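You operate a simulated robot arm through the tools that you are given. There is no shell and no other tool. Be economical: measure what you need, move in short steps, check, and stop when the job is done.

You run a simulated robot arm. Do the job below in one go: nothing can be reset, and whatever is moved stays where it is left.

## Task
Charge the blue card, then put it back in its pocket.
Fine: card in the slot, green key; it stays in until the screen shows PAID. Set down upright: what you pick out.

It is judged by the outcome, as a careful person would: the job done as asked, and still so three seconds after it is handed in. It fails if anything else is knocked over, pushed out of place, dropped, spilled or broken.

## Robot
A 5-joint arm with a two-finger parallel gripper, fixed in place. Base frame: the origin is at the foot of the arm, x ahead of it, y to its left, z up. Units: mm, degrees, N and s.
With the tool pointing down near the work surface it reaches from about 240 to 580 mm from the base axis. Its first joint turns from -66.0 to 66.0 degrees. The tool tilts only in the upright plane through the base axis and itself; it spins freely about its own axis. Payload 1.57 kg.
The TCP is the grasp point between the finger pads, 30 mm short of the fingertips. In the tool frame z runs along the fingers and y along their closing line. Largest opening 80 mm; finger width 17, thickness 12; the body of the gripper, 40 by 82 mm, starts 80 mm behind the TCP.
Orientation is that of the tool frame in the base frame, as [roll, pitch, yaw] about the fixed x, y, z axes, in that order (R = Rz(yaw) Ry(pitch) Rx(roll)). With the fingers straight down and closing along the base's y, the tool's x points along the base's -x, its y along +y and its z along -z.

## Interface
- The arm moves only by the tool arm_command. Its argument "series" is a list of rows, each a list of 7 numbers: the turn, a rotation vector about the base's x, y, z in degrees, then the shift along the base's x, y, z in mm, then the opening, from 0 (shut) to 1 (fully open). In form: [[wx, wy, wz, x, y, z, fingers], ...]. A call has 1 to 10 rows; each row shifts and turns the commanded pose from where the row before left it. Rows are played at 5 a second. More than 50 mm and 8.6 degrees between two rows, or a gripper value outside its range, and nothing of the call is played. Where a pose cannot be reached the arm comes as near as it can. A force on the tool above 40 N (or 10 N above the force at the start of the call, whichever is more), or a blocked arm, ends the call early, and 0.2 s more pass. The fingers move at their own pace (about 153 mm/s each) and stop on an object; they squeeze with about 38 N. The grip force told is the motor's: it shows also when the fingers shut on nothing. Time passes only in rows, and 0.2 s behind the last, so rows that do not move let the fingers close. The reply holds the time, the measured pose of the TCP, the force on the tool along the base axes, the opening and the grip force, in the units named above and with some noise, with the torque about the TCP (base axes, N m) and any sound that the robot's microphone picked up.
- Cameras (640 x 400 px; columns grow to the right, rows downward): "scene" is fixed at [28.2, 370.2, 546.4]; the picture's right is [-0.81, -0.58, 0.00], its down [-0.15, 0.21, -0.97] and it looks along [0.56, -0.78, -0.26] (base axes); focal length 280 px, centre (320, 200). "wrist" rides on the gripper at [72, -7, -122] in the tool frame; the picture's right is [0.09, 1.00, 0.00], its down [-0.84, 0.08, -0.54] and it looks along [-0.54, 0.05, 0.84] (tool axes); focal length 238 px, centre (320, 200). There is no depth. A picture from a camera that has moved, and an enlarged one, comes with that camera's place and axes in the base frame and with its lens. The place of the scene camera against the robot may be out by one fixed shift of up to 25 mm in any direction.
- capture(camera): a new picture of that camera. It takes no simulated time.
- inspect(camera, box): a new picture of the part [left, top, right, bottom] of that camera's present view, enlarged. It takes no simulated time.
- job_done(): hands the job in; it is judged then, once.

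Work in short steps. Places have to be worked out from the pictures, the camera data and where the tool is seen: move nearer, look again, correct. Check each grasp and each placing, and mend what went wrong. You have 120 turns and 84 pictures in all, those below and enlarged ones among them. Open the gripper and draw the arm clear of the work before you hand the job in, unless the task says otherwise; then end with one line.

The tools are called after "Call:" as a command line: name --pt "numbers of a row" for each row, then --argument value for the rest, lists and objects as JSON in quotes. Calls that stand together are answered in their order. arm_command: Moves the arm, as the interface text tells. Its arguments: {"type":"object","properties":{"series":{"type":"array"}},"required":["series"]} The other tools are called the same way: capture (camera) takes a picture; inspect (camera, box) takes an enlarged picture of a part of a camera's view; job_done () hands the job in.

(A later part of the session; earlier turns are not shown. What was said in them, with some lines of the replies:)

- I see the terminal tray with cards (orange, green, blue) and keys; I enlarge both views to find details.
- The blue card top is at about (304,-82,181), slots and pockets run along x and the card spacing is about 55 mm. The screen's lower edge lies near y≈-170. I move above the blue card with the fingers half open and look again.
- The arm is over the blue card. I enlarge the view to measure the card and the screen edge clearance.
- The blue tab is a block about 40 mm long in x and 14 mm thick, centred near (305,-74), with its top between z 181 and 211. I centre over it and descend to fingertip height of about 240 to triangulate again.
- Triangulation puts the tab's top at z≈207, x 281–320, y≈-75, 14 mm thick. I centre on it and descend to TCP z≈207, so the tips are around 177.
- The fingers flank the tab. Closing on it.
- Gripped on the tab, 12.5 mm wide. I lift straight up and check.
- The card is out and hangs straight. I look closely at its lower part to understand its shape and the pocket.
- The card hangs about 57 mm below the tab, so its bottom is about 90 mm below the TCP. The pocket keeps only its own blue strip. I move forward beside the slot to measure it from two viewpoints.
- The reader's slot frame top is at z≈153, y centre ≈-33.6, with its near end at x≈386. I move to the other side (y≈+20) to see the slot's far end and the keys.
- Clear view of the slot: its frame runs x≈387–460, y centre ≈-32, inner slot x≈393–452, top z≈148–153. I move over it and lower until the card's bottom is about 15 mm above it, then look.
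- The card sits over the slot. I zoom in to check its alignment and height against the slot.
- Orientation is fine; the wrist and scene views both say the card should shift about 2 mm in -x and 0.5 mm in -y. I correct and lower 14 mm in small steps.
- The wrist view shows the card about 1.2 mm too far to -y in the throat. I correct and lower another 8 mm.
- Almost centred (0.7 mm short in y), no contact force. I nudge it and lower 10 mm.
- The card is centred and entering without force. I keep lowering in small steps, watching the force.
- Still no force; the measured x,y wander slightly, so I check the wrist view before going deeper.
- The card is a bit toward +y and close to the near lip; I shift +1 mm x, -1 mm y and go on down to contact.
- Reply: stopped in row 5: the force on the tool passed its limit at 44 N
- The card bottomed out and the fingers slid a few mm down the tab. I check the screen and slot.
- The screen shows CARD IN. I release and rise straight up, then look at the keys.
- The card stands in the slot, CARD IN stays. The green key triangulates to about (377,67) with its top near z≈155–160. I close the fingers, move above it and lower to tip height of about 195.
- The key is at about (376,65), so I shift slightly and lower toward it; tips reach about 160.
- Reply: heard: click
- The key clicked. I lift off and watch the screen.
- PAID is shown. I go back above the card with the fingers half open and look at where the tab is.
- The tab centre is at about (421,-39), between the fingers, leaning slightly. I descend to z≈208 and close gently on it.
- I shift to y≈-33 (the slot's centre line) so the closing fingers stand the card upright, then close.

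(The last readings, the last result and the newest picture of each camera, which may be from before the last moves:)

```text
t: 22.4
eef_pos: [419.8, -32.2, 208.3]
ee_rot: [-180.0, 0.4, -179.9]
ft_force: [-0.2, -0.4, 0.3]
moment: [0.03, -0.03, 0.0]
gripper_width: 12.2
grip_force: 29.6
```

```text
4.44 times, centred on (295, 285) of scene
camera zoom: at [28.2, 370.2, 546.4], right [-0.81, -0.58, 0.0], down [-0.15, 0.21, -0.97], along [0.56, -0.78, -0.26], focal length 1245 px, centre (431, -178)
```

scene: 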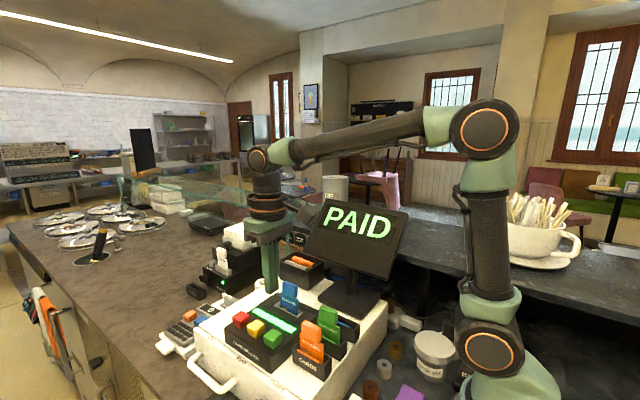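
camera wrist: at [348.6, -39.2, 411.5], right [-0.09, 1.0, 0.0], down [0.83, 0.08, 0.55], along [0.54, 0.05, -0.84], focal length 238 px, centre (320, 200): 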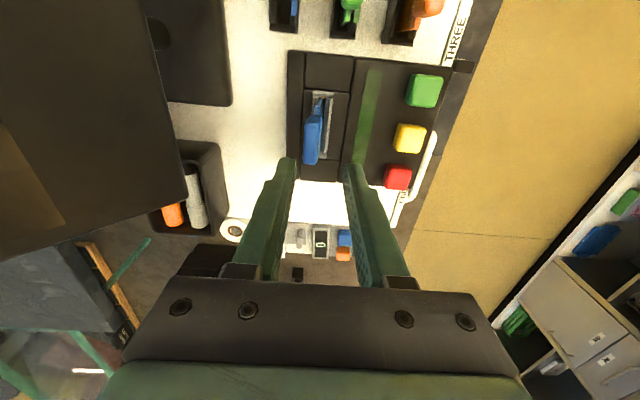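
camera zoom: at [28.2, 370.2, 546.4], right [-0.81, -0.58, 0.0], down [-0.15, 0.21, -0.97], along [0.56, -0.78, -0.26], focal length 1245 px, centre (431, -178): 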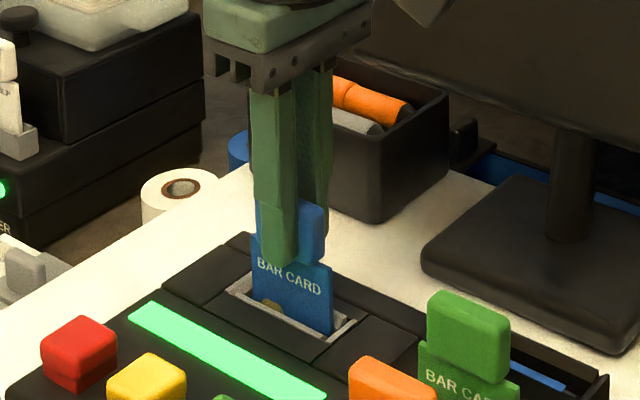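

Gripped upright. I lift straight out, removing the leftover 0.4° tilt.

Call:
arm_command --pt "0 0 0 0 0 10 0.0" --pt "0 0 0 0 0 20 0.0" --pt "0 0 0 0 0 25 0.0" --pt "0 0.4 0 0 0 25 0.0" --pt "0 0 0 0 0 14 0.0" --pt "0 0 0 0 0 0 0.0"

Call:
capture --camera "scene"

Call:
inspect --camera "wrist" --box '[240, 60, 400, 200]'

```text
t: 23.8
eef_pos: [421.5, -30.7, 303.4]
ee_rot: [-180.0, 0.0, -179.9]
ft_force: [0.3, 0.1, 0.3]
moment: [0.01, 0.03, 0.01]
gripper_width: 12.5
grip_force: 29.4
```

```text
37 pictures are left
```

scene: 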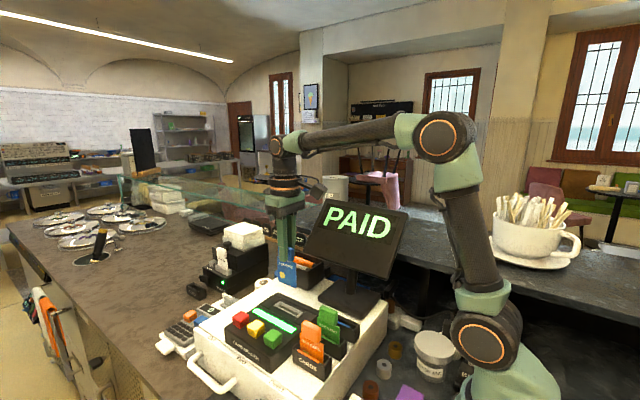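

```text
2.86 times, centred on (320, 130) of wrist
camera zoom: at [349.3, -37.8, 425.1], right [-0.09, 1.0, 0.0], down [0.84, 0.08, 0.54], along [0.54, 0.05, -0.84], focal length 681 px, centre (320, 400)
```

zoom: 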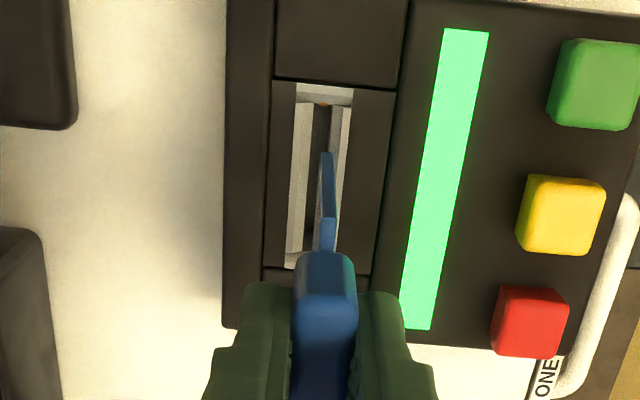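

PAID still shows and the card is held as before. I carry it back above its pocket at (300,-74).

Call:
arm_command --pt "0 0 0 -30 -11 0 0.0" --pt "0 0 0 -30 -11 0 0.0" --pt "0 0 0 -30 -11 0 0.0" --pt "0 0 0 -31 -10.5 0 0.0" --pt "0 0 0 0 0 -15 0.0" --pt "0 0 0 0 0 -15 0.0" --pt "0 0 0 0 0 0 0.0"

Call:
inspect --camera "wrist" --box '[295, 75, 365, 155]'

Call:
inspect --camera "scene" --box '[300, 250, 370, 350]'

```text
t: 25.4
eef_pos: [300.1, -73.6, 271.8]
ee_rot: [-179.9, 0.0, -179.9]
ft_force: [0.0, 0.3, -0.3]
moment: [-0.02, 0.04, 0.03]
gripper_width: 12.3
grip_force: 29.6
```

```text
5.00 times, centred on (330, 115) of wrist
camera zoom: at [228.9, -82.7, 394.9], right [-0.09, 1.0, 0.0], down [0.84, 0.08, 0.54], along [0.54, 0.05, -0.84], focal length 1192 px, centre (270, 625)
```

zoom: 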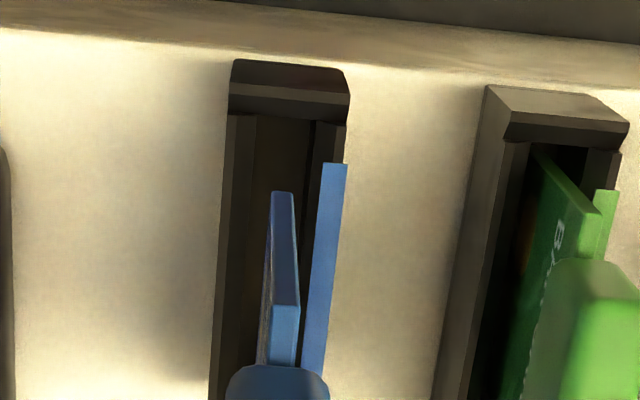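

```text
4.00 times, centred on (335, 300) of scene
camera zoom: at [28.2, 370.2, 546.4], right [-0.81, -0.58, 0.0], down [-0.15, 0.21, -0.97], along [0.56, -0.78, -0.26], focal length 1121 px, centre (260, -200)
```

zoom: 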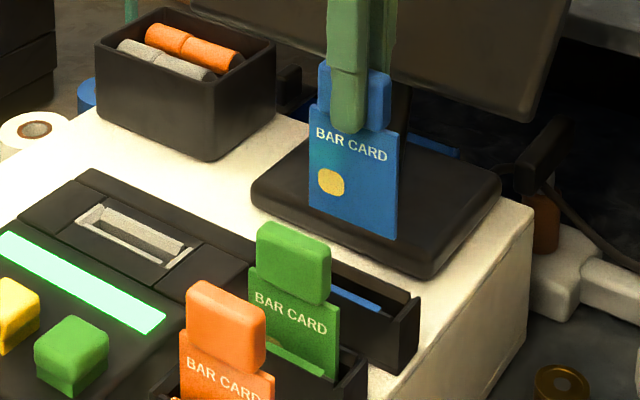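

The card is over its pocket, between the rear wall and the blue strip. I lower 25 mm and check.

Call:
arm_command --pt "0 0 0 0 0 -10 0.0" --pt "0 0 0 0 0 -10 0.0" --pt "0 0 0 0 0 -7 0.0" --pt "0 0 0 0 0 0 0.0"

Call:
inspect --camera "wrist" --box '[295, 75, 365, 155]'

Call:
inspect --camera "scene" --box '[300, 250, 370, 350]'

```text
t: 26.4
eef_pos: [299.5, -74.6, 245.7]
ee_rot: [-180.0, 0.0, -179.8]
ft_force: [-0.8, 0.8, -0.4]
moment: [-0.01, -0.03, -0.01]
gripper_width: 12.8
grip_force: 29.7
```

```text
5.00 times, centred on (330, 115) of wrist
camera zoom: at [227.4, -82.6, 368.2], right [-0.09, 1.0, 0.0], down [0.84, 0.08, 0.54], along [0.54, 0.05, -0.84], focal length 1192 px, centre (270, 625)
```

zoom: 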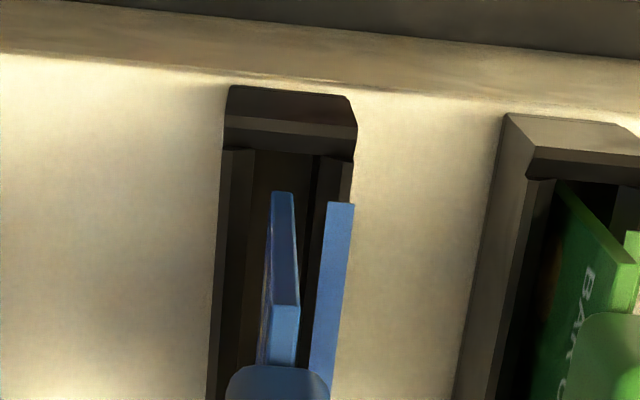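

```text
4.00 times, centred on (335, 300) of scene
camera zoom: at [28.2, 370.2, 546.4], right [-0.81, -0.58, 0.0], down [-0.15, 0.21, -0.97], along [0.56, -0.78, -0.26], focal length 1121 px, centre (260, -200)
```

zoom: 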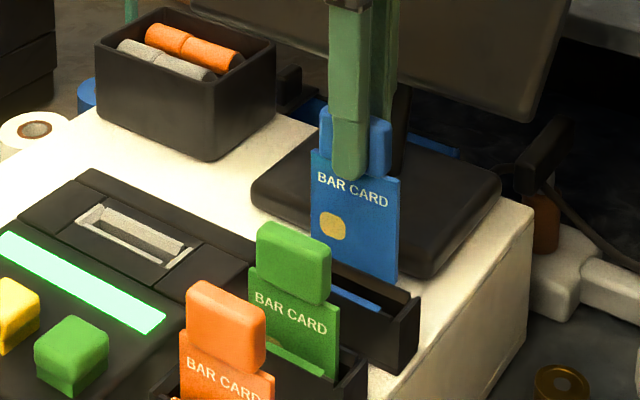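

Aligned with room on each side. I lower on into the pocket.

Call:
arm_command --pt "0 0 0 0 0 -8 0.0" --pt "0 0 0 0 0 -8 0.0" --pt "0 0 0 0 0 -8 0.0" --pt "0 0 0 0 0 -6 0.0" --pt "0 0 0 0 0 0 0.0"

Call:
inspect --camera "wrist" --box '[295, 75, 365, 155]'

Call:
inspect --camera "scene" --box '[300, 250, 370, 350]'

```text
t: 27.6
eef_pos: [300.9, -76.4, 215.1]
ee_rot: [180.0, 0.1, -179.9]
ft_force: [-0.7, -0.4, 0.2]
moment: [-0.01, -0.02, -0.03]
gripper_width: 12.2
grip_force: 29.4
```

```text
5.00 times, centred on (330, 115) of wrist
camera zoom: at [227.8, -83.3, 337.8], right [-0.09, 1.0, 0.0], down [0.84, 0.08, 0.54], along [0.54, 0.05, -0.84], focal length 1192 px, centre (270, 625)
```

zoom: 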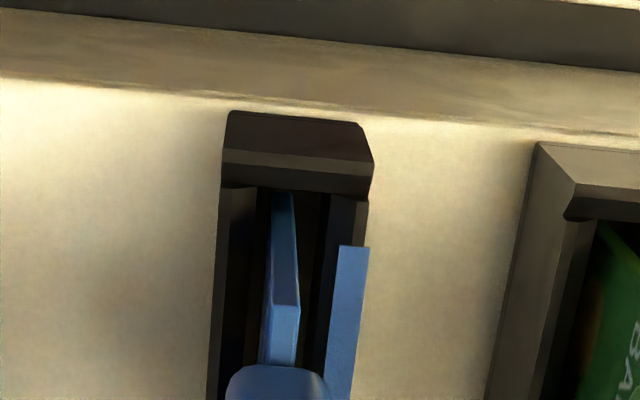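

```text
4.00 times, centred on (335, 300) of scene
camera zoom: at [28.2, 370.2, 546.4], right [-0.81, -0.58, 0.0], down [-0.15, 0.21, -0.97], along [0.56, -0.78, -0.26], focal length 1121 px, centre (260, -200)
```

zoom: 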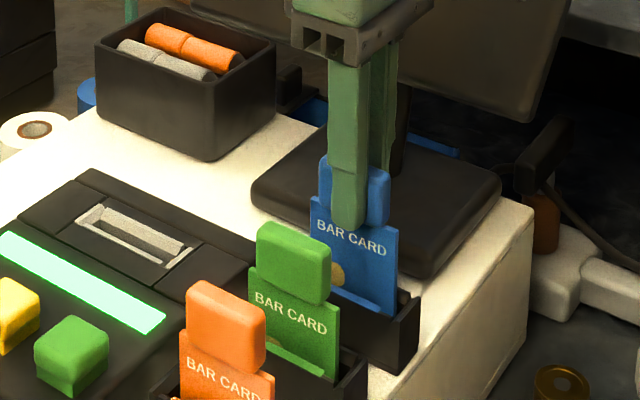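

The card is in the pocket with no force. I lower the last ~7 mm to its original seated height.

Call:
arm_command --pt "0 0 0 0 1 -3 0.0" --pt "0 0 0 0 0 -2 0.0" --pt "0 0 0 0 0 -1 0.0" --pt "0 0 0 0 0 0 0.0"

Call:
inspect --camera "scene" --box '[300, 250, 370, 350]'

```text
t: 28.6
eef_pos: [300.1, -74.7, 208.5]
ee_rot: [180.0, 0.0, -179.9]
ft_force: [-0.2, -0.8, -0.4]
moment: [-0.01, 0.02, -0.01]
gripper_width: 12.5
grip_force: 29.5
```

```text
4.00 times, centred on (335, 300) of scene
camera zoom: at [28.2, 370.2, 546.4], right [-0.81, -0.58, 0.0], down [-0.15, 0.21, -0.97], along [0.56, -0.78, -0.26], focal length 1121 px, centre (260, -200)
```

zoom: 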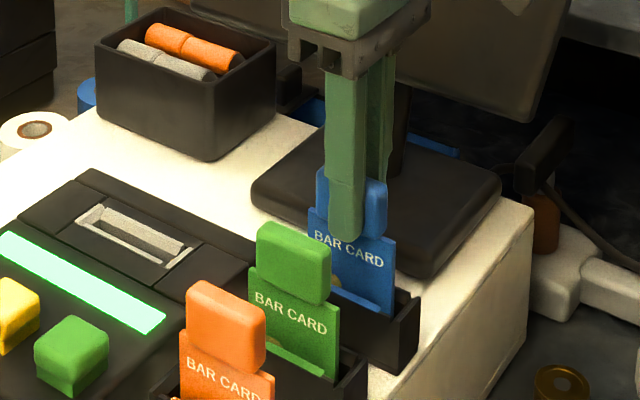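

Nearly seated. I step down by 1 mm rows until I feel the floor.

Call:
arm_command --pt "0 0 0 0 0 -1 0.0" --pt "0 0 0 0 0 0 0.0"

Call:
arm_command --pt "0 0 0 0 0 -1 0.0" --pt "0 0 0 0 0 0 0.0"

```text
t: 29.2
eef_pos: [299.9, -74.3, 206.6]
ee_rot: [180.0, 0.0, -179.9]
ft_force: [0.1, -1.1, 0.3]
moment: [-0.02, 0.02, 0.01]
gripper_width: 12.1
grip_force: 28.7
```

```text
t: 29.8
eef_pos: [300.6, -76.0, 207.7]
ee_rot: [-179.9, 0.0, -179.9]
ft_force: [-0.5, -0.5, 0.2]
moment: [0.01, -0.02, -0.02]
gripper_width: 12.3
grip_force: 29.0
```

No floor contact yet; two more 1 mm steps.

Call:
arm_command --pt "0 0 0 0 0 -1 0.0" --pt "0 0 0 0 0 0 0.0"

Call:
arm_command --pt "0 0 0 0 0 -1 0.0" --pt "0 0 0 0 0 0 0.0"

Call:
inspect --camera "scene" --box '[300, 250, 370, 350]'

```text
t: 30.4
eef_pos: [300.1, -74.5, 207.3]
ee_rot: [180.0, 0.0, -179.9]
ft_force: [0.4, -0.5, -0.2]
moment: [0.02, -0.04, 0.02]
gripper_width: 12.5
grip_force: 29.8
```

```text
t: 31.0
eef_pos: [299.0, -74.4, 206.6]
ee_rot: [180.0, 0.0, -179.9]
ft_force: [0.2, -0.8, -0.4]
moment: [0.0, 0.0, 0.0]
gripper_width: 12.4
grip_force: 29.4
```

```text
4.00 times, centred on (335, 300) of scene
camera zoom: at [28.2, 370.2, 546.4], right [-0.81, -0.58, 0.0], down [-0.15, 0.21, -0.97], along [0.56, -0.78, -0.26], focal length 1121 px, centre (260, -200)
```

zoom: 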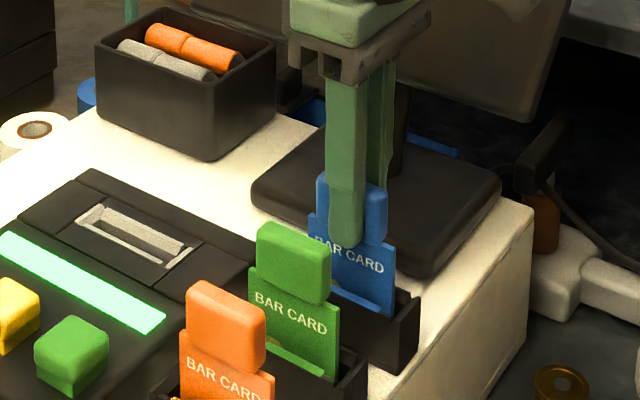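

The card's shoulder corner matches its original picture position within a pixel, so it is seated. I release and rise.

Call:
arm_command --pt "0 0 0 0 0 0 0.2" --pt "0 0 0 0 0 0 0.4" --pt "0 0 0 0 0 0 0.4" --pt "0 0 0 0 0 15 0.4" --pt "0 0 0 0 0 35 0.4" --pt "0 0 0 0 0 40 0.4" --pt "0 0 0 0 0 40 0.4" --pt "0 0 0 0 0 0 0.4"

Call:
capture --camera "scene"

Call:
inspect --camera "scene" --box '[220, 260, 380, 380]'

Call:
inspect --camera "wrist" --box '[230, 60, 450, 240]'

```text
t: 32.8
eef_pos: [299.7, -74.7, 339.2]
ee_rot: [-179.9, 0.1, -179.9]
ft_force: [0.5, 0.0, -0.2]
moment: [-0.01, -0.02, 0.02]
gripper_width: 32.2
grip_force: 0.1
```

```text
27 pictures are left
```

scene: 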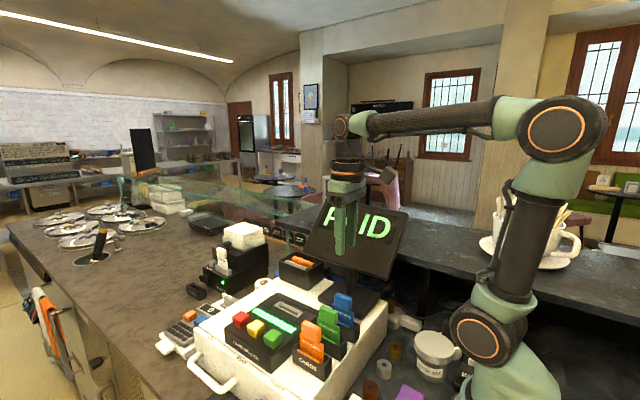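

```text
3.33 times, centred on (300, 320) of scene
camera zoom: at [28.2, 370.2, 546.4], right [-0.81, -0.58, 0.0], down [-0.15, 0.21, -0.97], along [0.56, -0.78, -0.26], focal length 934 px, centre (387, -200)
```

zoom: 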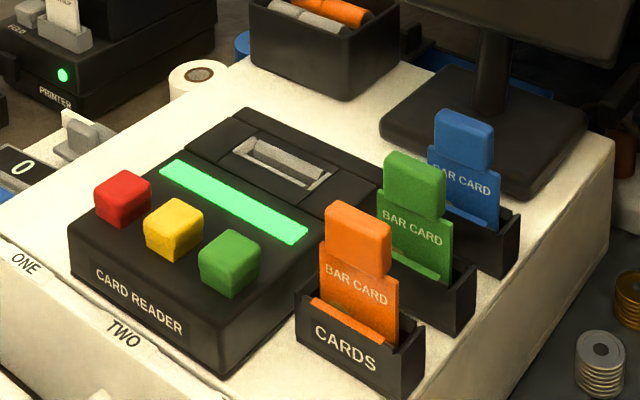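

```text
2.22 times, centred on (340, 150) of wrist
camera zoom: at [229.1, -82.1, 461.6], right [-0.09, 1.0, 0.0], down [0.84, 0.08, 0.54], along [0.54, 0.05, -0.84], focal length 530 px, centre (276, 311)
```

zoom: 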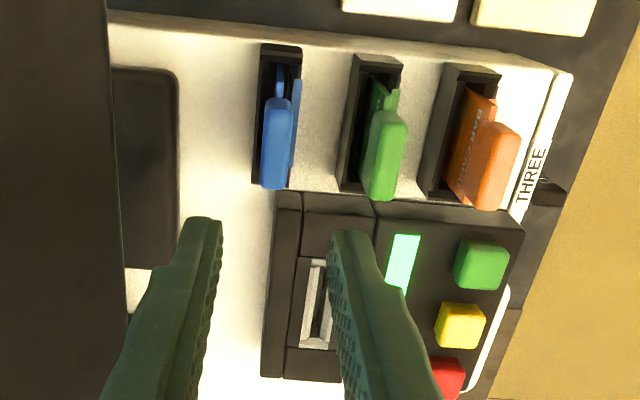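

The card stands in its pocket as at the start, and everything else is unchanged. I draw the arm back up, clear of the work.

Call:
arm_command --pt "0 0 0 -5 25 30 0.6" --pt "0 0 0 -5 25 30 1.0" --pt "0 0 0 -5 25 30 1.0" --pt "0 0 0 -5 25 30 1.0" --pt "0 0 0 0 25 20 1.0" --pt "0 0 0 0 0 0 1.0"

Call:
capture --camera "scene"

```text
t: 34.2
eef_pos: [280.0, 50.8, 475.3]
ee_rot: [-180.0, -0.1, 180.0]
ft_force: [0.5, 0.5, -0.1]
moment: [0.0, -0.02, -0.03]
gripper_width: 80.0
grip_force: 0.0
```

```text
24 pictures are left
```

scene: 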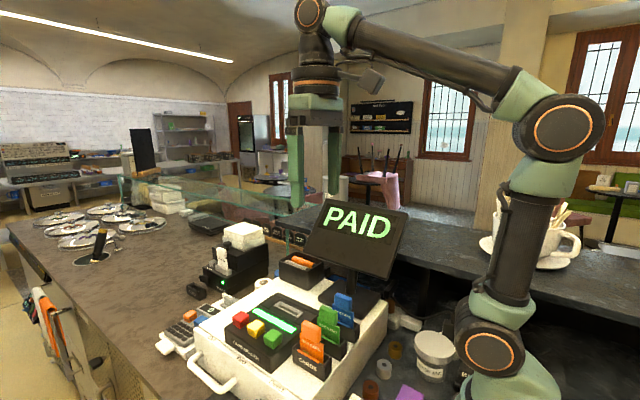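

PAID is shown, the blue card is upright in its pocket, and the arm is clear. Handing in.

Call:
job_done

```text
The job is handed in.
```

The blue card was charged (the screen shows PAID) and stands upright back in its pocket; nothing else was moved.
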